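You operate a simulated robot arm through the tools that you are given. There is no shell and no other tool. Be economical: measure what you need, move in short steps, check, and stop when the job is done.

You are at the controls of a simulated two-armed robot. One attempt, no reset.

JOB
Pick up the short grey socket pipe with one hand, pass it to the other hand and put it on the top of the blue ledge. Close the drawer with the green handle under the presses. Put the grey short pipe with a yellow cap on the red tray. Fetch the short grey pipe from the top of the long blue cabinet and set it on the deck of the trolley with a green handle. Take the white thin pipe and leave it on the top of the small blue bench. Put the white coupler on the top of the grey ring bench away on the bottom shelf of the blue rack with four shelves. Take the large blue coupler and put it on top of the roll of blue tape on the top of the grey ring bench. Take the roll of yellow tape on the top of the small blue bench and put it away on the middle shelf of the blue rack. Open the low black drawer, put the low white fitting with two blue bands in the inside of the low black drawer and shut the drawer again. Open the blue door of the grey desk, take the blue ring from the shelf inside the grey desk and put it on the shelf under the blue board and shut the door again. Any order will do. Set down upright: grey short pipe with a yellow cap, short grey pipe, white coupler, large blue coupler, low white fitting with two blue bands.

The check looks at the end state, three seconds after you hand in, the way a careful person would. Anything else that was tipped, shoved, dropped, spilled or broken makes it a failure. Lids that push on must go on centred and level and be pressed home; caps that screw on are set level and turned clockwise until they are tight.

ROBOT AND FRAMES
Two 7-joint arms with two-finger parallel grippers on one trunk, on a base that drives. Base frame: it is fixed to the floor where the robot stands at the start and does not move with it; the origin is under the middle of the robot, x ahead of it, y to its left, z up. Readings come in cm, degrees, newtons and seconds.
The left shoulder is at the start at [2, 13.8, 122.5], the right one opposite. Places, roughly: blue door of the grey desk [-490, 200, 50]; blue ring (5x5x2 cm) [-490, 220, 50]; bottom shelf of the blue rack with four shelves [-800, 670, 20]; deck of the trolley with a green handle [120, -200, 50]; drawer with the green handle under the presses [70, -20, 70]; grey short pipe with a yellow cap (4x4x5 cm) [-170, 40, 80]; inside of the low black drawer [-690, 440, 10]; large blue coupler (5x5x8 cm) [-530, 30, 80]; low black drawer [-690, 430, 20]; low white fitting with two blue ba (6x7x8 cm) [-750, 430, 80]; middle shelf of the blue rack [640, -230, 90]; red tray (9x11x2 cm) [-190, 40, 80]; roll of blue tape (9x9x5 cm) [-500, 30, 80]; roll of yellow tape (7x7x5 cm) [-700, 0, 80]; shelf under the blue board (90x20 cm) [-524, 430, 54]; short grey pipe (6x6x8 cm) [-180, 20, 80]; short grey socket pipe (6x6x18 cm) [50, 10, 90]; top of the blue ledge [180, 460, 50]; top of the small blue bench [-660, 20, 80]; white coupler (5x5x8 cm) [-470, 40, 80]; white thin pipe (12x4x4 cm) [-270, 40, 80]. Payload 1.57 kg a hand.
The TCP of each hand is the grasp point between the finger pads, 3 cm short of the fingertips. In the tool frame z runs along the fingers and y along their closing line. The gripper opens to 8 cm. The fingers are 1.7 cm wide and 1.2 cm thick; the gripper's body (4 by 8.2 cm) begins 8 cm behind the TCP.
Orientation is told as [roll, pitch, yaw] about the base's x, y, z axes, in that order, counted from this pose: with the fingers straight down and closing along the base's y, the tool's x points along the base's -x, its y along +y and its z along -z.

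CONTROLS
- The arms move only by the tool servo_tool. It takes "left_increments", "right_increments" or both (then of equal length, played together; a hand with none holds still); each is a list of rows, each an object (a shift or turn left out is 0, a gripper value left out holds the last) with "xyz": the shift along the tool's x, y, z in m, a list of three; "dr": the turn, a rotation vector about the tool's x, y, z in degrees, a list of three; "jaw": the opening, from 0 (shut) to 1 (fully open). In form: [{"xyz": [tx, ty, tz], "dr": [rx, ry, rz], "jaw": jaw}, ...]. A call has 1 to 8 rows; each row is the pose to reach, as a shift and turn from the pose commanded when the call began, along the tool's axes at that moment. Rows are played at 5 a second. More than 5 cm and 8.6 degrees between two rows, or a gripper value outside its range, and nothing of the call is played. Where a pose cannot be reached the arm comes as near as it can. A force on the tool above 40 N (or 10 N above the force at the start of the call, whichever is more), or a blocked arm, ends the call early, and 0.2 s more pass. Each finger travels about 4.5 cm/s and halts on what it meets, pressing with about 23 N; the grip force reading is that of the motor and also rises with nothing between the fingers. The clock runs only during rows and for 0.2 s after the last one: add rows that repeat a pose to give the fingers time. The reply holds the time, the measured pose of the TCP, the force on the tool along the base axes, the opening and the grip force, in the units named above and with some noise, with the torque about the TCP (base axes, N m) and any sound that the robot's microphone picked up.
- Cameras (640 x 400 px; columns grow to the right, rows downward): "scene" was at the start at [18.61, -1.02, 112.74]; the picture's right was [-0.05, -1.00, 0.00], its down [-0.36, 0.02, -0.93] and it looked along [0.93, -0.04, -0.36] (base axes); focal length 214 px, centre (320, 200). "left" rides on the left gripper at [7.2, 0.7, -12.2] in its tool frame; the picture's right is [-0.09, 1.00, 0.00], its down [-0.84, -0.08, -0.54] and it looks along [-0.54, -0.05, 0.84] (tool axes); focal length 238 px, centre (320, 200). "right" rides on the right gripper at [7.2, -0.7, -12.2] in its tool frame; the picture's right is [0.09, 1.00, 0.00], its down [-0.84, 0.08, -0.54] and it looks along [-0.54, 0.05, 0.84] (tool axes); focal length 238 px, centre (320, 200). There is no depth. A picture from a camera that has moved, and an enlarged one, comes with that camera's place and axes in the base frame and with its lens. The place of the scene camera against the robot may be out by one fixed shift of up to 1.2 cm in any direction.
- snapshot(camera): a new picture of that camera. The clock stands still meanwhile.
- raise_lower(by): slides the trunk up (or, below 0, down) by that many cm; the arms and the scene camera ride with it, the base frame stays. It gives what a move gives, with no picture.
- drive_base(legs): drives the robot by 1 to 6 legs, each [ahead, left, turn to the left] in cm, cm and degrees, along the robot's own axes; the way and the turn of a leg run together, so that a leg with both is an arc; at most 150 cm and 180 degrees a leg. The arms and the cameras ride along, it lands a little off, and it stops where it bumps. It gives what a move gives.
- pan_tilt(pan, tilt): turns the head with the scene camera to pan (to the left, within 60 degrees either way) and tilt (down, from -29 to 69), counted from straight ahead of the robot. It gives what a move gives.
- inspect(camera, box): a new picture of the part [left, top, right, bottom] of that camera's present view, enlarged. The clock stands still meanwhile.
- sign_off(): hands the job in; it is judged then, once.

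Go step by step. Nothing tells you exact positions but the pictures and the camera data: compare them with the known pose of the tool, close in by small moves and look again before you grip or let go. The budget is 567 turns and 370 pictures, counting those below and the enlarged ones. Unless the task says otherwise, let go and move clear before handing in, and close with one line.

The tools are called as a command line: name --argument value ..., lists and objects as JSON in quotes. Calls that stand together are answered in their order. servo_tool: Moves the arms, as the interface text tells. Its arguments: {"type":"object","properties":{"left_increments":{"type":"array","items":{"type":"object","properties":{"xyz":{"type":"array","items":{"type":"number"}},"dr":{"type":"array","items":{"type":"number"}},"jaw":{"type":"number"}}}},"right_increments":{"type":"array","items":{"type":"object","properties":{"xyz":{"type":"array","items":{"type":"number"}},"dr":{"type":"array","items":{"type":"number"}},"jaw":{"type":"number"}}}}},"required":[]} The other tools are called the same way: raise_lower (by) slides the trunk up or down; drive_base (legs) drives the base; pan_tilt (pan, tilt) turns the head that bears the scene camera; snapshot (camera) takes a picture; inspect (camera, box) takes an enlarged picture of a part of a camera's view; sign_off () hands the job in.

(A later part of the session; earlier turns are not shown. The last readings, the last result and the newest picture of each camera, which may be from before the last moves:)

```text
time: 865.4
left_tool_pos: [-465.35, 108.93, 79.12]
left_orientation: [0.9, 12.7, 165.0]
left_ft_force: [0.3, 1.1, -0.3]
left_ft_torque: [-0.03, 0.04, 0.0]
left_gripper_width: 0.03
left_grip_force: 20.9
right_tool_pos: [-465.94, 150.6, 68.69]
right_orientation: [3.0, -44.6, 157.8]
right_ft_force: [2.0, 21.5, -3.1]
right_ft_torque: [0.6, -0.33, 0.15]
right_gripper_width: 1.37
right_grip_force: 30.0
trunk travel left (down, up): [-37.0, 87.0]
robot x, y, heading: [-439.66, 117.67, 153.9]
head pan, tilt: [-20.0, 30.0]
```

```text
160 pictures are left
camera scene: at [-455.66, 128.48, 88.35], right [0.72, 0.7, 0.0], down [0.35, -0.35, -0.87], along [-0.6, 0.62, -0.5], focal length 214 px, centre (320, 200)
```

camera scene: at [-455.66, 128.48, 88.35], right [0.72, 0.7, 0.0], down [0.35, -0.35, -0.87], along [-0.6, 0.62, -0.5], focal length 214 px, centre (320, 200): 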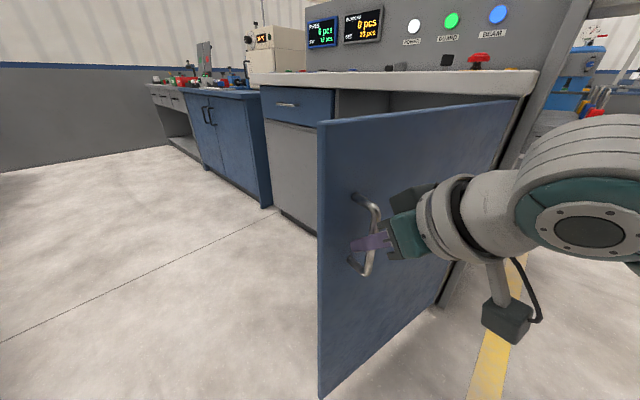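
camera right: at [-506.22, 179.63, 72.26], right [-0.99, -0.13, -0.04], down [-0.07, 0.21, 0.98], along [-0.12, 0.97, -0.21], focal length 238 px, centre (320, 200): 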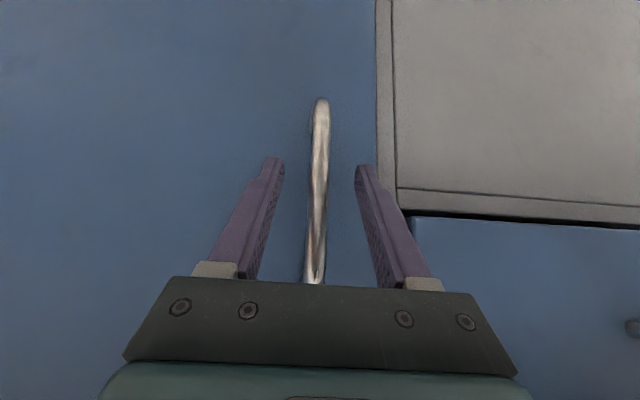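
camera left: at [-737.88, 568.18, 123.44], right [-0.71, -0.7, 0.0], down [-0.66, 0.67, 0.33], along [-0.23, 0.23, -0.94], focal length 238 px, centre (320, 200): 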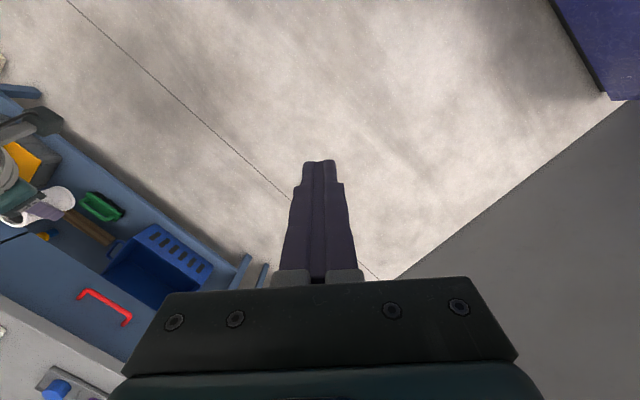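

drive_base --legs '[[-7.6, -8.4, 8]]'

drive_base --legs '[[-8.3, -8.0, 8]]'

drive_base --legs '[[-8.3, -8.0, 8]]'

```text
time: 866.6
left_tool_pos: [-454.07, 109.49, 79.21]
left_orientation: [1.5, 12.8, 172.9]
left_ft_force: [-0.1, 0.5, -0.2]
left_ft_torque: [-0.02, -0.01, 0.01]
left_gripper_width: 0.0
left_grip_force: 20.9
right_tool_pos: [-460.36, 150.17, 68.59]
right_orientation: [4.3, -44.9, 165.0]
right_ft_force: [-0.2, -25.0, 22.4]
right_ft_torque: [0.7, -0.36, 0.07]
right_gripper_width: 1.39
right_grip_force: 29.6
trunk travel left (down, up): [-37.0, 87.0]
robot x, y, heading: [-429.7, 122.63, 162.2]
head pan, tilt: [-20.0, 30.0]
```

```text
time: 867.8
left_tool_pos: [-442.04, 111.58, 79.17]
left_orientation: [1.7, 12.7, -179.0]
left_ft_force: [0.8, -1.6, -0.2]
left_ft_torque: [0.06, 0.01, 0.0]
left_gripper_width: 0.0
left_grip_force: 20.7
right_tool_pos: [-453.91, 150.56, 68.54]
right_orientation: [5.4, -44.9, 172.9]
right_ft_force: [5.4, -37.6, 14.2]
right_ft_torque: [0.79, -0.12, -0.01]
right_gripper_width: 1.45
right_grip_force: 30.4
trunk travel left (down, up): [-37.0, 87.0]
robot x, y, heading: [-420.0, 128.7, 170.2]
head pan, tilt: [-20.0, 30.0]
```

```text
time: 869.0
left_tool_pos: [-430.19, 115.53, 79.28]
left_orientation: [1.8, 12.7, -170.9]
left_ft_force: [-0.3, 0.3, 1.2]
left_ft_torque: [-0.03, 0.04, 0.01]
left_gripper_width: 0.0
left_grip_force: 21.8
right_tool_pos: [-447.43, 151.96, 68.52]
right_orientation: [6.3, -45.0, -179.1]
right_ft_force: [11.6, -40.9, 12.1]
right_ft_torque: [0.84, 0.02, 0.02]
right_gripper_width: 1.47
right_grip_force: 30.8
trunk travel left (down, up): [-37.0, 87.0]
robot x, y, heading: [-411.08, 135.91, 178.3]
head pan, tilt: [-20.0, 30.0]
```

The door is open past 90°. Release the handle, back away, and go round to look into the desk.

servo_tool --right_increments '[{"jaw": 0.3}, {"jaw": 0.6}, {"jaw": 0.7}]'

drive_base --legs '[[-22, 0, 0]]'

raise_lower --by 35

drive_base --legs '[[0, 35, 0], [110, 0, 0], [0, 0, -88]]'

raise_lower --by -35

pan_tilt --pan 0 --tilt 25

snapshot --camera "scene"

```text
time: 869.8
left_tool_pos: [-430.48, 116.61, 79.06]
left_orientation: [1.1, 12.7, -171.1]
left_ft_force: [0.4, -0.4, 0.5]
left_ft_torque: [0.01, -0.02, -0.01]
left_gripper_width: 0.0
left_grip_force: 21.8
right_tool_pos: [-447.78, 153.04, 68.82]
right_orientation: [5.6, -45.1, -178.5]
right_ft_force: [0.3, 0.1, -1.2]
right_ft_torque: [0.01, 0.02, -0.02]
right_gripper_width: 5.61
right_grip_force: 0.1
trunk travel left (down, up): [-37.0, 87.0]
robot x, y, heading: [-410.94, 135.32, 178.5]
head pan, tilt: [-20.0, 30.0]
```

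```text
time: 871.5
left_tool_pos: [-408.63, 115.87, 79.04]
left_orientation: [1.1, 12.7, -171.0]
left_ft_force: [0.6, 0.5, -0.2]
left_ft_torque: [0.0, 0.02, 0.0]
left_gripper_width: 0.0
left_grip_force: 21.5
right_tool_pos: [-425.86, 152.45, 68.87]
right_orientation: [5.6, -45.0, -178.6]
right_ft_force: [0.3, 0.5, -0.6]
right_ft_torque: [0.0, 0.02, 0.0]
right_gripper_width: 5.61
right_grip_force: 0.0
trunk travel left (down, up): [-37.0, 87.0]
robot x, y, heading: [-389.08, 134.73, 178.3]
head pan, tilt: [-20.0, 30.0]
```

```text
time: 874.9
left_tool_pos: [-408.63, 116.04, 114.12]
left_orientation: [1.2, 12.7, -171.0]
left_ft_force: [0.4, -0.5, -0.6]
left_ft_torque: [0.02, 0.01, 0.01]
left_gripper_width: 0.0
left_grip_force: 21.0
right_tool_pos: [-425.79, 152.49, 103.92]
right_orientation: [5.7, -45.0, -178.5]
right_ft_force: [0.4, 0.1, -1.1]
right_ft_torque: [-0.02, -0.03, 0.01]
right_gripper_width: 5.6
right_grip_force: 0.1
trunk travel left (down, up): [-72.0, 52.0]
robot x, y, heading: [-389.1, 134.97, 178.4]
head pan, tilt: [-20.0, 30.0]
```

```text
time: 886.1
left_tool_pos: [-519.35, 121.37, 114.18]
left_orientation: [1.2, 12.6, 101.8]
left_ft_force: [0.6, 0.2, -0.1]
left_ft_torque: [-0.02, 0.03, -0.01]
left_gripper_width: 0.0
left_grip_force: 21.3
right_tool_pos: [-483.6, 140.3, 103.82]
right_orientation: [5.8, -45.0, 94.2]
right_ft_force: [-0.5, 0.9, 0.2]
right_ft_torque: [0.01, -0.03, -0.02]
right_gripper_width: 5.59
right_grip_force: 0.0
trunk travel left (down, up): [-72.0, 52.0]
robot x, y, heading: [-499.2, 102.47, 91.2]
head pan, tilt: [-20.0, 30.0]
```

```text
time: 889.5
left_tool_pos: [-519.29, 121.35, 79.09]
left_orientation: [1.2, 12.7, 101.8]
left_ft_force: [-0.1, -0.5, 0.4]
left_ft_torque: [0.0, 0.01, -0.01]
left_gripper_width: 0.01
left_grip_force: 21.5
right_tool_pos: [-483.6, 140.35, 68.75]
right_orientation: [5.6, -45.1, 94.2]
right_ft_force: [0.3, 0.6, -0.3]
right_ft_torque: [0.0, -0.02, 0.0]
right_gripper_width: 5.6
right_grip_force: 0.0
trunk travel left (down, up): [-37.0, 87.0]
robot x, y, heading: [-499.38, 102.49, 90.9]
head pan, tilt: [-20.0, 30.0]
```

```text
time: 890.4
left_tool_pos: [-519.27, 121.33, 79.16]
left_orientation: [1.2, 12.6, 101.9]
left_ft_force: [0.8, -0.4, 0.5]
left_ft_torque: [-0.05, -0.02, 0.03]
left_gripper_width: 0.0
left_grip_force: 21.3
right_tool_pos: [-483.57, 140.31, 68.76]
right_orientation: [5.6, -45.0, 94.3]
right_ft_force: [0.1, 0.3, 1.0]
right_ft_torque: [0.01, 0.02, 0.01]
right_gripper_width: 5.61
right_grip_force: 0.1
trunk travel left (down, up): [-37.0, 87.0]
robot x, y, heading: [-499.76, 102.03, 91.0]
head pan, tilt: [0.0, 25.0]
```

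```text
159 pictures are left
camera scene: at [-500.41, 121.14, 89.11], right [1.0, 0.02, 0.0], down [0.01, -0.42, -0.91], along [-0.02, 0.91, -0.42], focal length 214 px, centre (320, 200)
```

scene: 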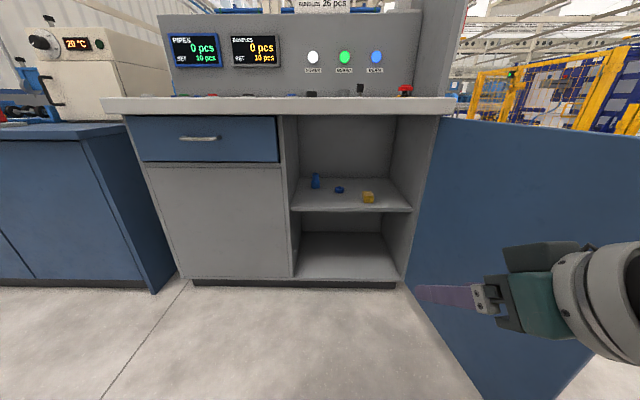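

inspect --camera "scene" --box '[270, 100, 430, 290]'

```text
2.11 times, centred on (350, 195) of scene
camera zoom: at [-500.41, 121.14, 89.11], right [1.0, 0.02, 0.0], down [0.01, -0.42, -0.91], along [-0.02, 0.91, -0.42], focal length 452 px, centre (257, 210)
```

zoom: 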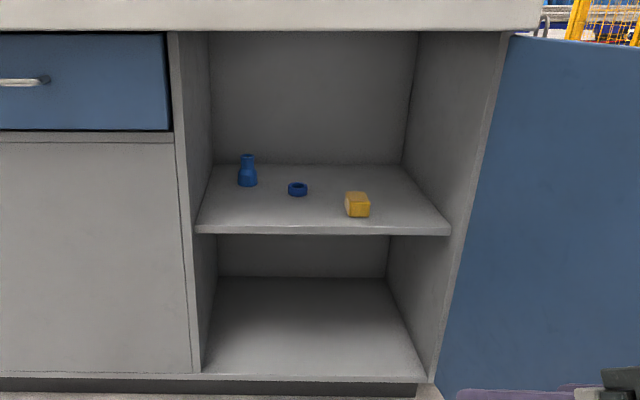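

The blue ring lies on the inner shelf at about [-492, 219.5, 49+], with 47 cm of free width. Square up the right hand (45° slant) and drop the arm lower relative to the shoulder so the head stays above the desk top.

servo_tool --right_increments '[{"dr": [5.6, 0, 0], "jaw": 0.95}, {"xyz": [0.025, 0, 0.025], "dr": [5.6, 0, 0]}, {"xyz": [0.05, 0, 0.05], "dr": [5.6, 0, 0]}, {"xyz": [0.075, 0, 0.075], "dr": [5.6, 0, 0]}, {"xyz": [0.1, 0, 0.1], "dr": [5.6, 0, 0]}, {"xyz": [0.1, 0, 0.1], "dr": [5.6, 0, 0]}]'

drive_base --legs '[[45, 11, -1]]'

snapshot --camera "right"

pan_tilt --pan -15 --tilt 30

snapshot --camera "scene"

```text
time: 891.8
left_tool_pos: [-519.34, 121.36, 79.08]
left_orientation: [1.2, 12.7, 101.8]
left_ft_force: [-0.5, -1.0, 1.1]
left_ft_torque: [0.01, -0.05, 0.02]
left_gripper_width: 0.01
left_grip_force: 20.6
right_tool_pos: [-484.6, 140.08, 54.77]
right_orientation: [0.2, -45.1, 94.2]
right_ft_force: [-1.1, -0.1, 0.3]
right_ft_torque: [-0.04, -0.02, 0.0]
right_gripper_width: 7.61
right_grip_force: 0.0
trunk travel left (down, up): [-37.0, 87.0]
robot x, y, heading: [-499.76, 102.51, 91.1]
head pan, tilt: [0.0, 25.0]
```

```text
time: 894.6
left_tool_pos: [-530.48, 166.66, 79.15]
left_orientation: [1.3, 12.7, 100.8]
left_ft_force: [-0.2, 1.2, -0.1]
left_ft_torque: [-0.02, 0.0, 0.0]
left_gripper_width: 0.0
left_grip_force: 21.0
right_tool_pos: [-495.54, 184.86, 54.77]
right_orientation: [0.0, -45.0, 93.3]
right_ft_force: [0.8, -0.1, 0.5]
right_ft_torque: [0.01, 0.0, 0.03]
right_gripper_width: 7.6
right_grip_force: 0.0
trunk travel left (down, up): [-37.0, 87.0]
robot x, y, heading: [-510.82, 147.15, 89.8]
head pan, tilt: [0.0, 25.0]
```

```text
157 pictures are left
camera right: at [-493.91, 171.3, 58.36], right [-0.99, -0.12, -0.06], down [-0.09, 0.2, 0.98], along [-0.11, 0.97, -0.21], focal length 238 px, centre (320, 200)
```

right: 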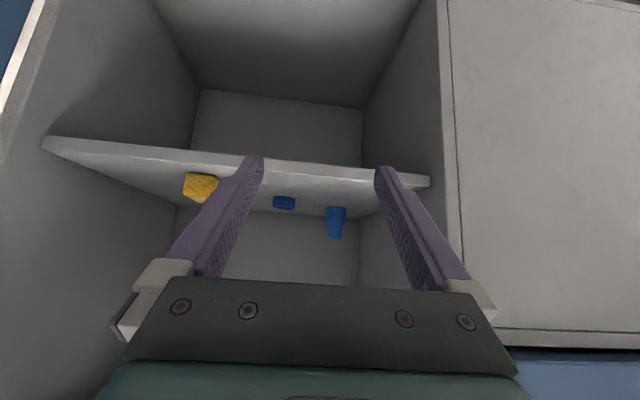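

```text
time: 895.3
left_tool_pos: [-530.57, 166.69, 79.05]
left_orientation: [1.2, 12.7, 100.8]
left_ft_force: [-0.1, -0.6, 0.5]
left_ft_torque: [-0.03, 0.03, 0.01]
left_gripper_width: 0.0
left_grip_force: 21.1
right_tool_pos: [-495.44, 184.81, 54.74]
right_orientation: [0.2, -45.1, 93.3]
right_ft_force: [0.3, -0.4, 0.0]
right_ft_torque: [0.01, -0.01, 0.0]
right_gripper_width: 7.6
right_grip_force: 0.1
trunk travel left (down, up): [-37.0, 87.0]
robot x, y, heading: [-510.88, 147.62, 90.0]
head pan, tilt: [-15.0, 30.0]
```

```text
156 pictures are left
camera scene: at [-509.2, 165.68, 88.32], right [0.97, -0.26, 0.0], down [-0.13, -0.48, -0.87], along [0.22, 0.84, -0.5], focal length 214 px, centre (320, 200)
```

scene: 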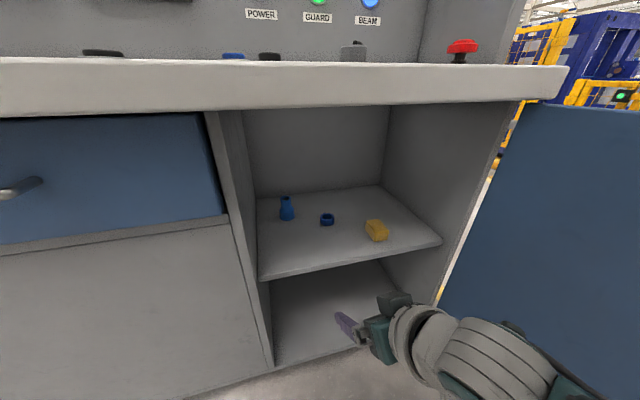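

Shelf z≈48; ring at about [-492, 219]. Drive in at this height with the hand under the desk top.

drive_base --legs '[[18, -3.2, 0]]'

snapshot --camera "right"

snapshot --camera "scene"

```text
time: 896.9
left_tool_pos: [-527.25, 184.57, 79.19]
left_orientation: [1.2, 12.8, 100.5]
left_ft_force: [-0.2, 0.0, -0.4]
left_ft_torque: [0.01, -0.01, -0.02]
left_gripper_width: 0.0
left_grip_force: 21.1
right_tool_pos: [-492.21, 202.79, 54.68]
right_orientation: [0.0, -45.1, 93.1]
right_ft_force: [0.1, 0.2, -0.2]
right_ft_torque: [-0.01, 0.0, -0.03]
right_gripper_width: 7.61
right_grip_force: 0.0
trunk travel left (down, up): [-37.0, 87.0]
robot x, y, heading: [-507.72, 165.68, 90.1]
head pan, tilt: [-15.0, 30.0]
```

```text
155 pictures are left
camera right: at [-490.69, 189.16, 58.36], right [-0.99, -0.12, -0.06], down [-0.09, 0.2, 0.97], along [-0.1, 0.97, -0.21], focal length 238 px, centre (320, 200)
```

right: 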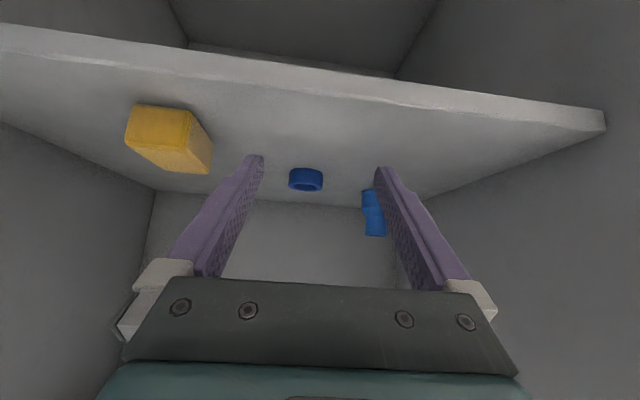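

```text
154 pictures are left
camera scene: at [-505.99, 183.62, 88.32], right [0.97, -0.26, 0.0], down [-0.13, -0.48, -0.87], along [0.22, 0.84, -0.5], focal length 214 px, centre (320, 200)
```

scene: 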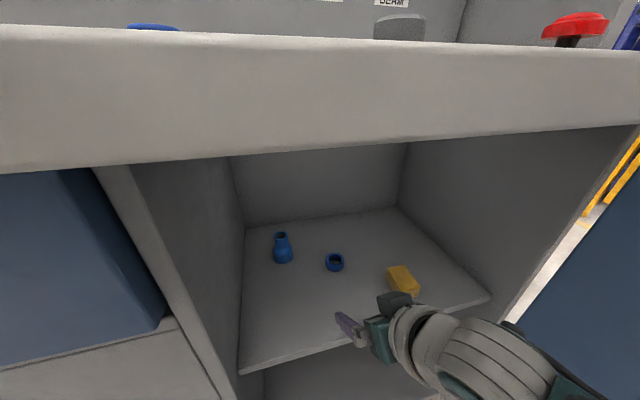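

Ring at [-491.7, 219.2]. Advance 15 cm, then lower onto it.

drive_base --legs '[[14.8, -0.5, 0]]'

snapshot --camera "right"

```text
time: 897.8
left_tool_pos: [-527.44, 187.96, 79.14]
left_orientation: [2.0, 14.2, 99.1]
left_ft_force: [-2.5, -16.0, 2.2]
left_ft_torque: [1.76, -0.34, 0.09]
left_gripper_width: 0.0
left_grip_force: 21.2
right_tool_pos: [-492.11, 207.05, 54.72]
right_orientation: [0.2, -45.0, 93.1]
right_ft_force: [0.7, 0.3, -0.5]
right_ft_torque: [-0.02, -0.01, 0.0]
right_gripper_width: 7.61
right_grip_force: 0.0
trunk travel left (down, up): [-37.0, 87.0]
robot x, y, heading: [-507.13, 170.14, 90.0]
head pan, tilt: [-15.0, 30.0]
stopped in leg 1: the force on the tool passed its limit at 154 N (the readings are from after the stop); the commanded pose is now the measured one
```

```text
153 pictures are left
camera right: at [-490.65, 193.57, 58.32], right [-0.99, -0.12, -0.06], down [-0.09, 0.2, 0.98], along [-0.11, 0.97, -0.21], focal length 238 px, centre (320, 200)
```

right: 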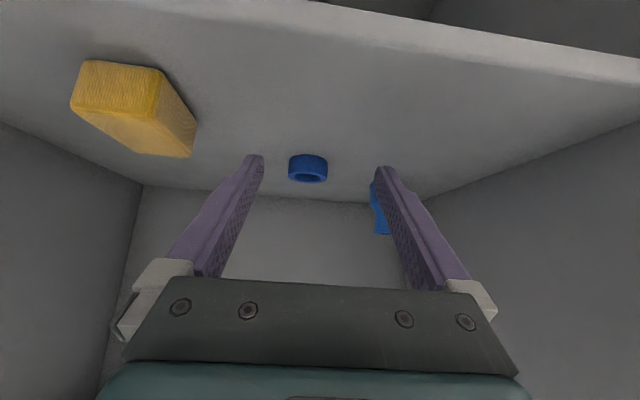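

The left hand ran into the desk front. Back off, tuck the left hand back beside the body, and try again.

drive_base --legs '[[-8, 0, 0]]'

servo_tool --left_increments '[{"xyz": [0.04, 0.015, -0.01], "dr": [0, 0, 0]}, {"xyz": [0.08, 0.03, -0.02]}, {"xyz": [0.11, 0.05, -0.03]}, {"xyz": [0.13, 0.07, -0.03]}]'

pan_tilt --pan 30 --tilt 25

snapshot --camera "scene"

```text
time: 898.9
left_tool_pos: [-527.33, 180.46, 79.19]
left_orientation: [1.8, 13.8, 99.3]
left_ft_force: [-0.2, 0.4, 0.1]
left_ft_torque: [0.02, -0.01, -0.03]
left_gripper_width: 0.0
left_grip_force: 21.0
right_tool_pos: [-492.1, 199.6, 54.91]
right_orientation: [0.0, -45.1, 93.2]
right_ft_force: [-0.7, -1.3, -0.7]
right_ft_torque: [0.01, 0.0, 0.01]
right_gripper_width: 7.61
right_grip_force: 0.0
trunk travel left (down, up): [-37.0, 87.0]
robot x, y, heading: [-507.52, 162.1, 90.0]
head pan, tilt: [-15.0, 30.0]
```

```text
time: 899.8
left_tool_pos: [-532.95, 172.15, 85.26]
left_orientation: [7.4, 27.9, 99.1]
left_ft_force: [0.5, -0.1, 0.3]
left_ft_torque: [0.01, 0.0, -0.03]
left_gripper_width: 0.0
left_grip_force: 21.4
left hand out of reach, approached as far as the arm can: row 1, 2, 3, 4
right_tool_pos: [-492.09, 199.54, 54.78]
right_orientation: [0.1, -45.1, 93.3]
right_ft_force: [0.4, 0.8, -0.4]
right_ft_torque: [0.0, 0.02, -0.03]
right_gripper_width: 7.6
right_grip_force: 0.1
trunk travel left (down, up): [-37.0, 87.0]
robot x, y, heading: [-507.68, 161.54, 90.1]
head pan, tilt: [-15.0, 30.0]
stopped in row 4 (left hand): the arm was blocked; the commanded pose is now the measured one
```

```text
time: 900.9
left_tool_pos: [-533.0, 172.21, 85.3]
left_orientation: [7.4, 27.9, 99.0]
left_ft_force: [-0.6, -1.2, -0.2]
left_ft_torque: [0.0, 0.03, 0.0]
left_gripper_width: 0.04
left_grip_force: 21.4
right_tool_pos: [-492.07, 199.76, 54.87]
right_orientation: [0.0, -45.3, 93.2]
right_ft_force: [-0.8, 0.4, 0.8]
right_ft_torque: [0.01, -0.02, 0.0]
right_gripper_width: 7.6
right_grip_force: 0.0
trunk travel left (down, up): [-37.0, 87.0]
robot x, y, heading: [-507.65, 162.08, 89.8]
head pan, tilt: [30.0, 25.0]
```

```text
152 pictures are left
camera scene: at [-512.8, 179.57, 89.11], right [0.87, 0.5, 0.0], down [0.21, -0.37, -0.91], along [-0.45, 0.78, -0.42], focal length 214 px, centre (320, 200)
```

scene: 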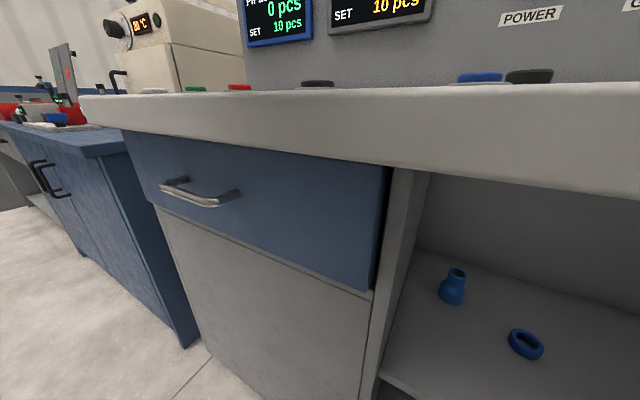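

Left hand is now further back. Advance again.

drive_base --legs '[[10, -0.5, 0]]'

drive_base --legs '[[8, 0, 0]]'

snapshot --camera "right"

```text
time: 902.0
left_tool_pos: [-532.61, 181.95, 85.24]
left_orientation: [7.5, 27.9, 99.1]
left_ft_force: [0.2, 0.8, 0.2]
left_ft_torque: [0.02, -0.02, 0.01]
left_gripper_width: 0.0
left_grip_force: 21.2
right_tool_pos: [-491.59, 209.63, 54.9]
right_orientation: [0.0, -45.2, 93.2]
right_ft_force: [0.4, 0.0, -0.2]
right_ft_torque: [-0.04, 0.01, 0.03]
right_gripper_width: 7.59
right_grip_force: 0.1
trunk travel left (down, up): [-37.0, 87.0]
robot x, y, heading: [-507.15, 172.27, 90.2]
head pan, tilt: [30.0, 25.0]
```

```text
time: 902.9
left_tool_pos: [-532.72, 183.66, 85.07]
left_orientation: [7.7, 29.0, 99.1]
left_ft_force: [0.1, 0.0, 0.9]
left_ft_torque: [0.0, 0.02, -0.05]
left_gripper_width: 0.01
left_grip_force: 21.7
right_tool_pos: [-491.8, 210.7, 54.26]
right_orientation: [0.3, -44.4, 93.1]
right_ft_force: [-1.1, 0.4, 0.7]
right_ft_torque: [0.02, 0.0, 0.02]
right_gripper_width: 7.59
right_grip_force: 0.0
trunk travel left (down, up): [-37.0, 87.0]
robot x, y, heading: [-507.27, 175.3, 90.1]
head pan, tilt: [30.0, 25.0]
stopped in leg 1: the robot was blocked; the commanded pose is now the measured one
```

```text
151 pictures are left
camera right: at [-490.24, 197.1, 58.08], right [-0.99, -0.12, -0.06], down [-0.09, 0.21, 0.97], along [-0.11, 0.97, -0.22], focal length 238 px, centre (320, 200)
```

right: 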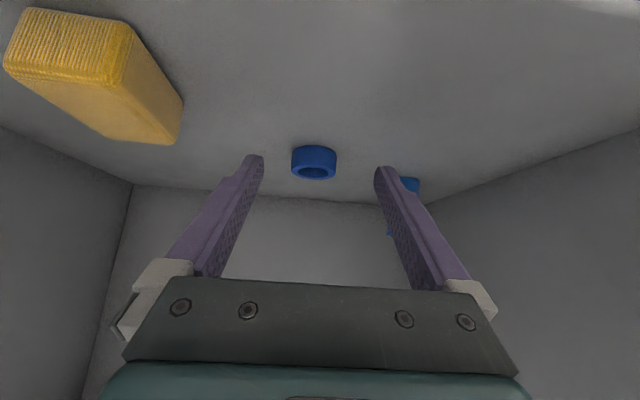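

The right forearm meets the desk edge. Back off and instead stretch the arm forward.

drive_base --legs '[[-8, 0, 0]]'

servo_tool --right_increments '[{"xyz": [-0.025, 0, 0.025]}, {"xyz": [-0.05, 0, 0.05]}, {"xyz": [-0.075, 0, 0.075]}, {"xyz": [-0.085, 0, 0.085]}, {"xyz": [-0.085, 0, 0.085]}]'

snapshot --camera "right"

```text
time: 904.0
left_tool_pos: [-532.52, 177.38, 85.31]
left_orientation: [7.5, 28.2, 99.1]
left_ft_force: [-0.5, 0.0, -0.1]
left_ft_torque: [0.0, -0.02, -0.02]
left_gripper_width: 0.04
left_grip_force: 21.7
right_tool_pos: [-491.61, 204.85, 54.93]
right_orientation: [0.2, -45.3, 93.2]
right_ft_force: [-0.8, 0.3, 0.5]
right_ft_torque: [0.02, 0.01, 0.0]
right_gripper_width: 7.62
right_grip_force: 0.0
trunk travel left (down, up): [-37.0, 87.0]
robot x, y, heading: [-506.95, 167.84, 90.0]
head pan, tilt: [30.0, 25.0]
```

```text
time: 905.2
left_tool_pos: [-532.48, 177.44, 85.23]
left_orientation: [7.4, 28.1, 99.1]
left_ft_force: [0.4, 0.0, 0.4]
left_ft_torque: [0.03, 0.02, -0.01]
left_gripper_width: 0.01
left_grip_force: 21.8
right_tool_pos: [-492.37, 217.03, 54.88]
right_orientation: [0.1, -45.3, 93.3]
right_ft_force: [-0.2, -0.4, -0.9]
right_ft_torque: [-0.01, -0.01, 0.01]
right_gripper_width: 7.61
right_grip_force: 0.1
trunk travel left (down, up): [-37.0, 87.0]
robot x, y, heading: [-506.72, 167.63, 90.2]
head pan, tilt: [30.0, 25.0]
```

```text
150 pictures are left
camera right: at [-490.86, 203.44, 58.48], right [-0.99, -0.12, -0.06], down [-0.09, 0.2, 0.98], along [-0.11, 0.97, -0.21], focal length 238 px, centre (320, 200)
```

right: 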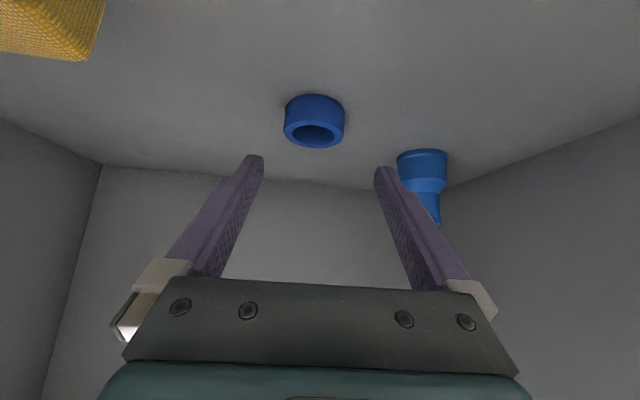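

Now directly over the ring ([-491.7, 218.4]). Shift 0.6 cm, lower 4 cm and close.

servo_tool --right_increments '[{"xyz": [0, -0.006, 0]}, {"xyz": [0, -0.006, 0]}]'

raise_lower --by -3.7

snapshot --camera "right"

```text
time: 905.8
left_tool_pos: [-532.45, 177.45, 85.32]
left_orientation: [7.5, 28.2, 99.2]
left_ft_force: [-0.3, 0.6, -0.4]
left_ft_torque: [0.0, 0.04, -0.01]
left_gripper_width: 0.0
left_grip_force: 21.6
right_tool_pos: [-491.71, 217.11, 54.94]
right_orientation: [0.0, -45.3, 93.2]
right_ft_force: [-0.9, 0.4, -0.4]
right_ft_torque: [-0.01, 0.01, 0.01]
right_gripper_width: 7.59
right_grip_force: 0.2
trunk travel left (down, up): [-37.0, 87.0]
robot x, y, heading: [-506.99, 167.42, 90.2]
head pan, tilt: [30.0, 25.0]
```

```text
time: 906.6
left_tool_pos: [-532.56, 177.33, 81.47]
left_orientation: [7.5, 28.1, 99.1]
left_ft_force: [0.0, -0.1, -0.2]
left_ft_torque: [-0.03, 0.0, -0.01]
left_gripper_width: 0.0
left_grip_force: 21.2
right_tool_pos: [-491.74, 217.16, 51.18]
right_orientation: [0.1, -45.3, 93.3]
right_ft_force: [0.1, 0.0, 0.6]
right_ft_torque: [0.02, -0.01, -0.01]
right_gripper_width: 7.63
right_grip_force: 0.1
trunk travel left (down, up): [-33.3, 90.7]
robot x, y, heading: [-507.03, 167.6, 90.4]
head pan, tilt: [30.0, 25.0]
```

```text
149 pictures are left
camera right: at [-490.22, 203.46, 54.81], right [-0.99, -0.12, -0.06], down [-0.09, 0.2, 0.98], along [-0.11, 0.97, -0.21], focal length 238 px, centre (320, 200)
```

right: 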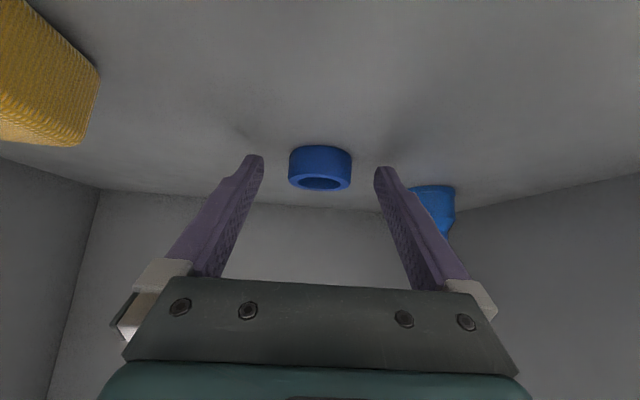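

servo_tool --right_increments '[{"xyz": [-0.0075, 0, 0.0085]}, {"xyz": [-0.0075, 0, 0.0085]}, {"xyz": [-0.0075, 0, 0.0085], "jaw": 0}, {"xyz": [-0.0075, 0, 0.0085], "jaw": 0}, {"xyz": [-0.0075, 0, 0.0085], "jaw": 0}, {"xyz": [-0.0075, 0, 0.0085], "jaw": 0}, {"xyz": [-0.0075, 0, 0.0085], "jaw": 0}]'

raise_lower --by 4

snapshot --camera "right"

```text
time: 908.2
left_tool_pos: [-532.61, 177.41, 81.53]
left_orientation: [7.5, 28.1, 99.1]
left_ft_force: [-0.2, -0.3, 0.3]
left_ft_torque: [0.01, 0.01, -0.01]
left_gripper_width: 0.0
left_grip_force: 21.4
right_tool_pos: [-491.82, 218.17, 51.22]
right_orientation: [0.1, -45.3, 93.4]
right_ft_force: [-0.3, 0.2, -0.4]
right_ft_torque: [0.03, 0.0, 0.02]
right_gripper_width: 4.41
right_grip_force: 23.1
trunk travel left (down, up): [-33.3, 90.7]
robot x, y, heading: [-507.05, 167.77, 89.9]
head pan, tilt: [30.0, 25.0]
```

```text
time: 909.0
left_tool_pos: [-532.62, 177.3, 85.42]
left_orientation: [7.5, 28.1, 99.1]
left_ft_force: [0.2, 0.0, -0.5]
left_ft_torque: [0.02, 0.04, 0.02]
left_gripper_width: 0.0
left_grip_force: 21.5
right_tool_pos: [-491.81, 218.23, 55.17]
right_orientation: [0.1, -45.2, 93.3]
right_ft_force: [-0.4, -0.3, -0.1]
right_ft_torque: [-0.02, -0.03, -0.02]
right_gripper_width: 4.4
right_grip_force: 23.1
trunk travel left (down, up): [-37.3, 86.7]
robot x, y, heading: [-506.95, 167.44, 90.0]
head pan, tilt: [30.0, 25.0]
```

```text
148 pictures are left
camera right: at [-490.29, 204.54, 58.73], right [-0.99, -0.12, -0.06], down [-0.09, 0.2, 0.98], along [-0.11, 0.97, -0.21], focal length 238 px, centre (320, 200)
```

right: 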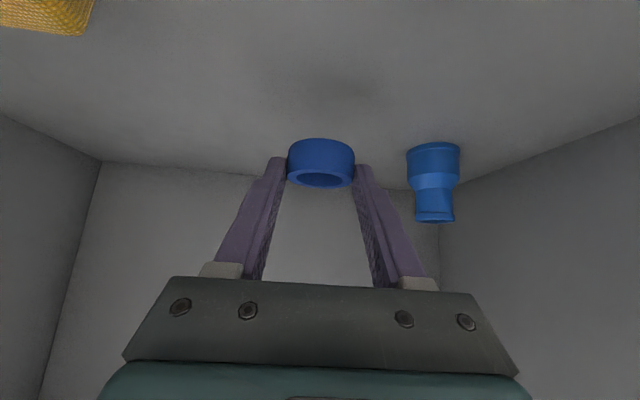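

Ring is held. Back out, raise above the door, and head round to the bench with the blue board.

drive_base --legs '[[-30, 0, 0], [-58, 0, 0]]'

raise_lower --by 40

drive_base --legs '[[0, -115, 0], [120, 0, 0], [115, 0, 0], [0, 118, 0]]'

pan_tilt --pan 0 --tilt 30

snapshot --camera "scene"

```text
time: 914.0
left_tool_pos: [-532.33, 89.44, 85.6]
left_orientation: [7.6, 28.1, 99.1]
left_ft_force: [0.8, -0.6, -0.1]
left_ft_torque: [-0.03, 0.02, 0.04]
left_gripper_width: 0.0
left_grip_force: 21.4
right_tool_pos: [-491.61, 130.2, 55.21]
right_orientation: [0.0, -45.3, 93.1]
right_ft_force: [-0.1, -0.9, 0.0]
right_ft_torque: [-0.03, 0.0, 0.01]
right_gripper_width: 4.4
right_grip_force: 22.6
trunk travel left (down, up): [-37.3, 86.7]
robot x, y, heading: [-506.73, 79.42, 90.1]
head pan, tilt: [30.0, 25.0]
```

```text
time: 917.8
left_tool_pos: [-532.33, 89.51, 125.59]
left_orientation: [7.6, 28.0, 99.2]
left_ft_force: [0.4, 0.7, -0.7]
left_ft_torque: [-0.01, -0.04, 0.01]
left_gripper_width: 0.0
left_grip_force: 21.6
right_tool_pos: [-491.65, 130.25, 95.15]
right_orientation: [0.1, -45.3, 93.4]
right_ft_force: [-0.3, 0.7, -0.7]
right_ft_torque: [0.0, 0.05, -0.03]
right_gripper_width: 4.37
right_grip_force: 22.5
trunk travel left (down, up): [-77.3, 46.7]
robot x, y, heading: [-507.11, 79.69, 90.3]
head pan, tilt: [30.0, 25.0]
```

```text
time: 940.6
left_tool_pos: [-538.93, 323.83, 125.6]
left_orientation: [7.5, 28.2, 100.5]
left_ft_force: [0.3, -0.1, -0.1]
left_ft_torque: [0.01, 0.02, -0.04]
left_gripper_width: 0.0
left_grip_force: 20.8
right_tool_pos: [-499.18, 365.64, 95.09]
right_orientation: [0.0, -45.3, 94.5]
right_ft_force: [-0.1, 0.4, -0.2]
right_ft_torque: [-0.04, 0.03, 0.01]
right_gripper_width: 4.38
right_grip_force: 23.3
trunk travel left (down, up): [-77.3, 46.7]
robot x, y, heading: [-513.46, 314.48, 91.5]
head pan, tilt: [30.0, 25.0]
```

```text
time: 941.5
left_tool_pos: [-538.93, 323.93, 125.5]
left_orientation: [7.5, 28.1, 100.4]
left_ft_force: [-0.7, 0.0, 0.1]
left_ft_torque: [0.02, 0.03, 0.03]
left_gripper_width: 0.02
left_grip_force: 21.4
right_tool_pos: [-499.19, 365.58, 95.21]
right_orientation: [0.1, -45.2, 94.5]
right_ft_force: [0.3, -0.6, 0.5]
right_ft_torque: [0.0, 0.0, 0.02]
right_gripper_width: 4.36
right_grip_force: 22.9
trunk travel left (down, up): [-77.3, 46.7]
robot x, y, heading: [-513.26, 314.78, 91.5]
head pan, tilt: [0.0, 30.0]
```

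```text
147 pictures are left
camera scene: at [-514.42, 332.97, 128.61], right [1.0, 0.03, 0.0], down [0.01, -0.5, -0.87], along [-0.02, 0.87, -0.5], focal length 214 px, centre (320, 200)
```

scene: 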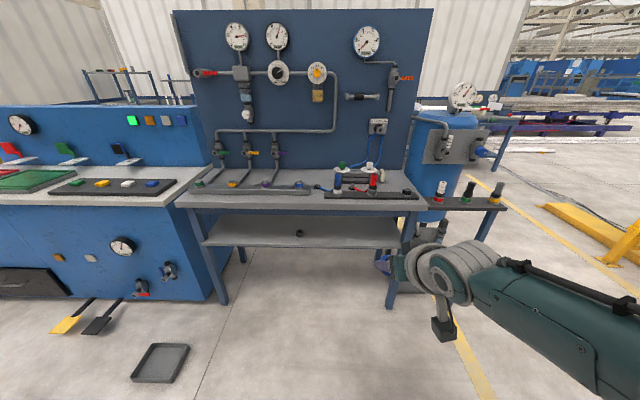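

The shelf under the blue board (z≈54, front edge y≈415) is nearly empty. Lower and bring the ring in near its front at x≈-499.

raise_lower --by -32.5

drive_base --legs '[[38, 0, -1.5]]'

snapshot --camera "right"

snapshot --camera "scene"

```text
time: 944.7
left_tool_pos: [-539.02, 324.03, 92.95]
left_orientation: [7.5, 28.0, 100.3]
left_ft_force: [0.1, 0.0, -0.1]
left_ft_torque: [-0.03, -0.02, -0.01]
left_gripper_width: 0.02
left_grip_force: 21.7
right_tool_pos: [-499.16, 365.51, 62.77]
right_orientation: [0.1, -45.3, 94.5]
right_ft_force: [0.4, 0.4, -0.9]
right_ft_torque: [-0.01, -0.03, -0.01]
right_gripper_width: 4.37
right_grip_force: 22.5
trunk travel left (down, up): [-44.8, 79.2]
robot x, y, heading: [-513.2, 314.43, 91.4]
head pan, tilt: [0.0, 30.0]
```

```text
time: 947.1
left_tool_pos: [-539.19, 362.62, 93.11]
left_orientation: [7.5, 28.1, 99.1]
left_ft_force: [-0.7, 0.0, 0.0]
left_ft_torque: [-0.06, 0.01, 0.03]
left_gripper_width: 0.0
left_grip_force: 21.3
right_tool_pos: [-498.43, 403.31, 62.68]
right_orientation: [0.1, -45.3, 93.2]
right_ft_force: [0.4, 0.4, 1.1]
right_ft_torque: [0.0, 0.03, 0.0]
right_gripper_width: 4.37
right_grip_force: 23.2
trunk travel left (down, up): [-44.8, 79.2]
robot x, y, heading: [-513.86, 352.47, 90.0]
head pan, tilt: [0.0, 30.0]
```

```text
146 pictures are left
camera right: at [-496.97, 389.75, 66.24], right [-0.99, -0.12, -0.06], down [-0.09, 0.2, 0.98], along [-0.1, 0.97, -0.21], focal length 238 px, centre (320, 200)
```

right: 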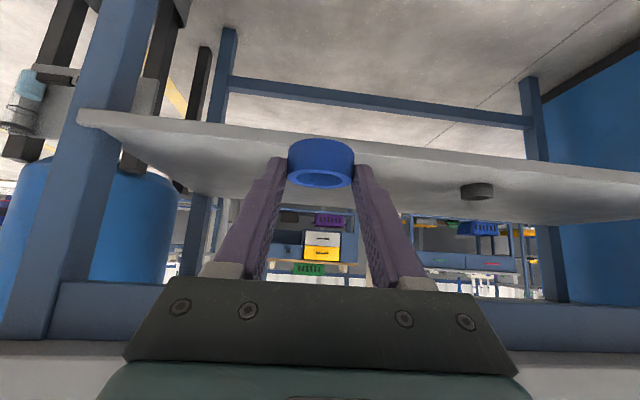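

```text
145 pictures are left
camera scene: at [-514.46, 371.17, 96.12], right [1.0, 0.0, 0.0], down [0.0, -0.5, -0.87], along [0.0, 0.87, -0.5], focal length 214 px, centre (320, 200)
```

scene: 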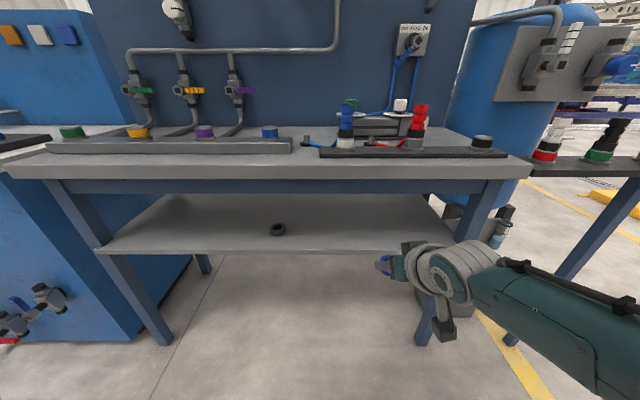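

drive_base --legs '[[15.5, 0, 0]]'

raise_lower --by -4

raise_lower --by -0.8

raise_lower --by -0.6

snapshot --camera "right"

```text
time: 948.5
left_tool_pos: [-539.29, 378.1, 93.14]
left_orientation: [7.6, 28.0, 99.0]
left_ft_force: [0.6, -0.1, -1.1]
left_ft_torque: [-0.04, 0.01, 0.0]
left_gripper_width: 0.0
left_grip_force: 21.0
right_tool_pos: [-498.54, 418.79, 62.7]
right_orientation: [0.1, -45.3, 93.2]
right_ft_force: [-0.3, 0.3, -0.4]
right_ft_torque: [0.01, -0.02, 0.0]
right_gripper_width: 4.4
right_grip_force: 23.2
trunk travel left (down, up): [-44.8, 79.2]
robot x, y, heading: [-513.57, 367.8, 90.2]
head pan, tilt: [0.0, 30.0]
```

```text
time: 949.4
left_tool_pos: [-539.24, 377.96, 88.93]
left_orientation: [7.5, 28.1, 99.0]
left_ft_force: [0.1, 0.0, 0.3]
left_ft_torque: [0.01, -0.01, -0.02]
left_gripper_width: 0.02
left_grip_force: 21.2
right_tool_pos: [-498.57, 418.67, 58.67]
right_orientation: [0.1, -45.3, 93.2]
right_ft_force: [0.7, -0.2, -0.7]
right_ft_torque: [-0.05, 0.01, -0.02]
right_gripper_width: 4.39
right_grip_force: 23.0
trunk travel left (down, up): [-40.8, 83.2]
robot x, y, heading: [-514.02, 367.62, 90.2]
head pan, tilt: [0.0, 30.0]
```

```text
time: 949.9
left_tool_pos: [-539.17, 378.05, 88.24]
left_orientation: [7.5, 28.2, 98.9]
left_ft_force: [-0.8, 1.2, -1.0]
left_ft_torque: [-0.03, 0.02, -0.02]
left_gripper_width: 0.0
left_grip_force: 21.0
right_tool_pos: [-498.54, 418.7, 57.78]
right_orientation: [0.1, -45.3, 93.4]
right_ft_force: [-0.4, 0.5, -0.7]
right_ft_torque: [-0.01, -0.02, -0.03]
right_gripper_width: 4.37
right_grip_force: 22.8
trunk travel left (down, up): [-40.0, 84.0]
robot x, y, heading: [-513.45, 367.87, 90.3]
head pan, tilt: [0.0, 30.0]
```

```text
time: 950.5
left_tool_pos: [-539.36, 377.99, 87.66]
left_orientation: [7.4, 28.1, 99.0]
left_ft_force: [-0.2, 0.3, -0.4]
left_ft_torque: [0.0, 0.0, -0.01]
left_gripper_width: 0.0
left_grip_force: 21.6
right_tool_pos: [-498.57, 418.69, 57.28]
right_orientation: [0.0, -45.2, 93.1]
right_ft_force: [0.7, -0.1, -0.8]
right_ft_torque: [0.0, -0.02, -0.01]
right_gripper_width: 4.37
right_grip_force: 22.8
trunk travel left (down, up): [-39.4, 84.6]
robot x, y, heading: [-513.61, 367.91, 89.9]
head pan, tilt: [0.0, 30.0]
```

```text
144 pictures are left
camera right: at [-496.98, 405.09, 60.82], right [-0.99, -0.12, -0.06], down [-0.09, 0.2, 0.98], along [-0.1, 0.97, -0.21], focal length 238 px, centre (320, 200)
```

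right: 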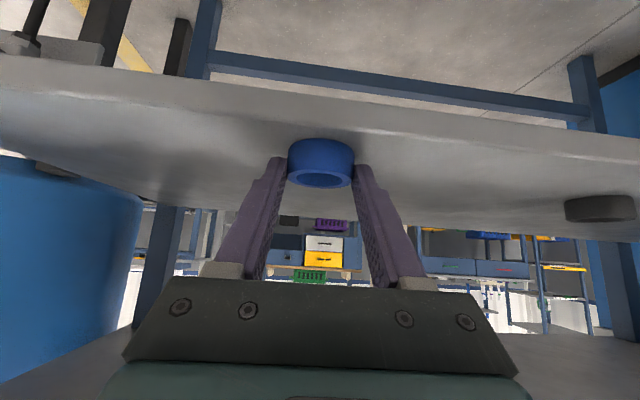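

raise_lower --by -0.6

raise_lower --by -0.5

raise_lower --by -0.5

raise_lower --by -0.5

```text
time: 951.0
left_tool_pos: [-539.29, 378.12, 87.11]
left_orientation: [7.5, 28.1, 99.0]
left_ft_force: [0.0, -0.3, 0.5]
left_ft_torque: [-0.01, -0.01, 0.02]
left_gripper_width: 0.0
left_grip_force: 21.3
right_tool_pos: [-498.75, 419.16, 57.22]
right_orientation: [0.3, -46.2, 93.0]
right_ft_force: [0.0, 0.0, 0.6]
right_ft_torque: [-0.02, 0.01, 0.0]
right_gripper_width: 4.41
right_grip_force: 22.5
trunk travel left (down, up): [-38.9, 85.1]
robot x, y, heading: [-513.68, 367.73, 90.0]
head pan, tilt: [0.0, 30.0]
stopped: the force on the tool passed its limit at 44 N (the readings are from after the stop); the commanded pose is now the measured one
```

```text
time: 951.5
left_tool_pos: [-539.05, 377.87, 86.65]
left_orientation: [7.4, 28.3, 98.9]
left_ft_force: [-0.4, -0.8, -0.2]
left_ft_torque: [-0.01, 0.01, -0.01]
left_gripper_width: 0.02
left_grip_force: 20.7
right_tool_pos: [-498.8, 419.14, 57.17]
right_orientation: [0.3, -46.7, 93.1]
right_ft_force: [-1.4, -16.9, 35.7]
right_ft_torque: [0.01, -0.01, 0.03]
right_gripper_width: 4.39
right_grip_force: 23.2
trunk travel left (down, up): [-38.4, 85.6]
robot x, y, heading: [-513.65, 367.98, 90.0]
head pan, tilt: [0.0, 30.0]
```

```text
time: 952.0
left_tool_pos: [-539.37, 377.97, 86.1]
left_orientation: [7.5, 28.2, 98.9]
left_ft_force: [0.3, -0.1, -0.8]
left_ft_torque: [0.01, 0.01, 0.02]
left_gripper_width: 0.0
left_grip_force: 20.6
right_tool_pos: [-498.7, 419.24, 56.67]
right_orientation: [0.1, -46.8, 93.4]
right_ft_force: [1.3, -6.8, 8.7]
right_ft_torque: [-0.03, -0.23, -0.11]
right_gripper_width: 4.37
right_grip_force: 22.5
trunk travel left (down, up): [-37.9, 86.1]
robot x, y, heading: [-513.97, 368.06, 90.2]
head pan, tilt: [0.0, 30.0]
stopped: the force on the tool passed its limit at 94 N (the readings are from after the stop); the commanded pose is now the measured one
```

```text
time: 952.4
left_tool_pos: [-539.31, 378.0, 85.95]
left_orientation: [7.4, 28.0, 98.8]
left_ft_force: [0.1, -0.3, 0.4]
left_ft_torque: [-0.03, -0.01, -0.01]
left_gripper_width: 0.02
left_grip_force: 20.9
right_tool_pos: [-498.7, 419.63, 56.78]
right_orientation: [0.3, -47.4, 93.3]
right_ft_force: [-0.6, 0.0, -0.9]
right_ft_torque: [0.02, 0.0, 0.01]
right_gripper_width: 4.41
right_grip_force: 23.0
trunk travel left (down, up): [-37.6, 86.4]
robot x, y, heading: [-514.1, 368.16, 90.2]
head pan, tilt: [0.0, 30.0]
stopped: the force on the tool passed its limit at 47 N (the readings are from after the stop); the commanded pose is now the measured one
```

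Contact made. Release and withdraw.

servo_tool --right_increments '[{"jaw": 0.6, "xyz": [0.002, 0, 0.002]}, {"jaw": 0.68, "xyz": [0.002, 0, 0.002]}, {"jaw": 0.75, "xyz": [0.002, 0, 0.002]}, {"jaw": 0.8, "xyz": [0, 0, 0]}]'

raise_lower --by 3

drive_base --legs '[[-15, 0, 0]]'

snapshot --camera "right"

snapshot --camera "scene"

```text
time: 953.4
left_tool_pos: [-539.23, 377.92, 85.83]
left_orientation: [7.5, 28.0, 98.9]
left_ft_force: [-0.2, -0.3, -0.3]
left_ft_torque: [0.02, 0.01, -0.03]
left_gripper_width: 0.0
left_grip_force: 22.1
right_tool_pos: [-498.77, 419.55, 56.59]
right_orientation: [0.3, -47.2, 93.2]
right_ft_force: [-4.8, -1.5, 4.0]
right_ft_torque: [0.04, -0.02, 0.07]
right_gripper_width: 6.06
right_grip_force: 0.0
trunk travel left (down, up): [-37.6, 86.4]
robot x, y, heading: [-513.88, 368.03, 89.9]
head pan, tilt: [0.0, 30.0]
```

```text
time: 954.1
left_tool_pos: [-539.31, 378.05, 89.02]
left_orientation: [7.6, 28.0, 98.9]
left_ft_force: [1.0, -0.2, -0.3]
left_ft_torque: [0.04, 0.0, 0.0]
left_gripper_width: 0.0
left_grip_force: 21.5
right_tool_pos: [-498.66, 419.59, 59.87]
right_orientation: [0.3, -47.3, 93.2]
right_ft_force: [-1.0, 0.5, 0.6]
right_ft_torque: [-0.03, 0.03, 0.02]
right_gripper_width: 6.38
right_grip_force: 0.1
trunk travel left (down, up): [-40.6, 83.4]
robot x, y, heading: [-513.77, 367.98, 90.1]
head pan, tilt: [0.0, 30.0]
```

```text
time: 955.5
left_tool_pos: [-539.26, 363.13, 88.96]
left_orientation: [7.5, 28.0, 98.9]
left_ft_force: [0.2, 0.0, -0.8]
left_ft_torque: [0.02, 0.03, -0.01]
left_gripper_width: 0.03
left_grip_force: 21.0
right_tool_pos: [-498.73, 404.64, 59.75]
right_orientation: [0.3, -47.4, 93.3]
right_ft_force: [0.1, -0.6, -0.1]
right_ft_torque: [0.02, 0.01, -0.03]
right_gripper_width: 6.42
right_grip_force: 0.1
trunk travel left (down, up): [-40.6, 83.4]
robot x, y, heading: [-513.89, 353.15, 90.2]
head pan, tilt: [0.0, 30.0]
```

```text
143 pictures are left
camera right: at [-497.15, 390.93, 62.83], right [-0.99, -0.12, -0.06], down [-0.08, 0.16, 0.98], along [-0.11, 0.98, -0.17], focal length 238 px, centre (320, 200)
```

right: 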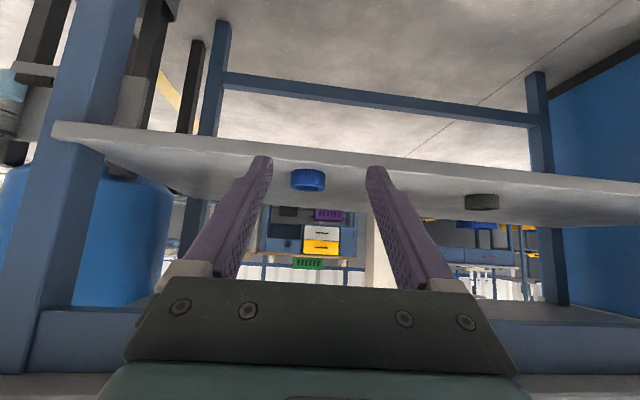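

```text
142 pictures are left
camera scene: at [-514.45, 371.53, 91.99], right [1.0, 0.0, 0.0], down [0.0, -0.5, -0.87], along [0.0, 0.87, -0.5], focal length 214 px, centre (320, 200)
```

scene: 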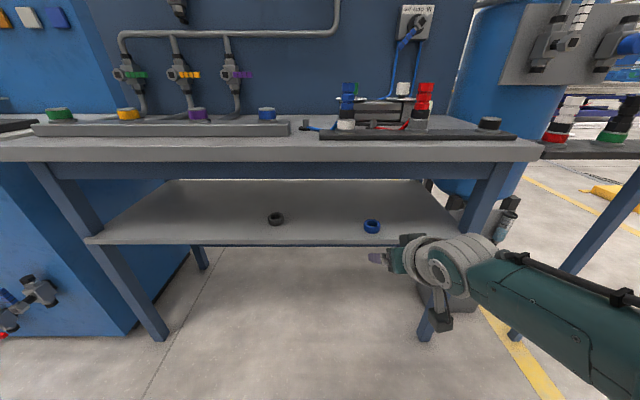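

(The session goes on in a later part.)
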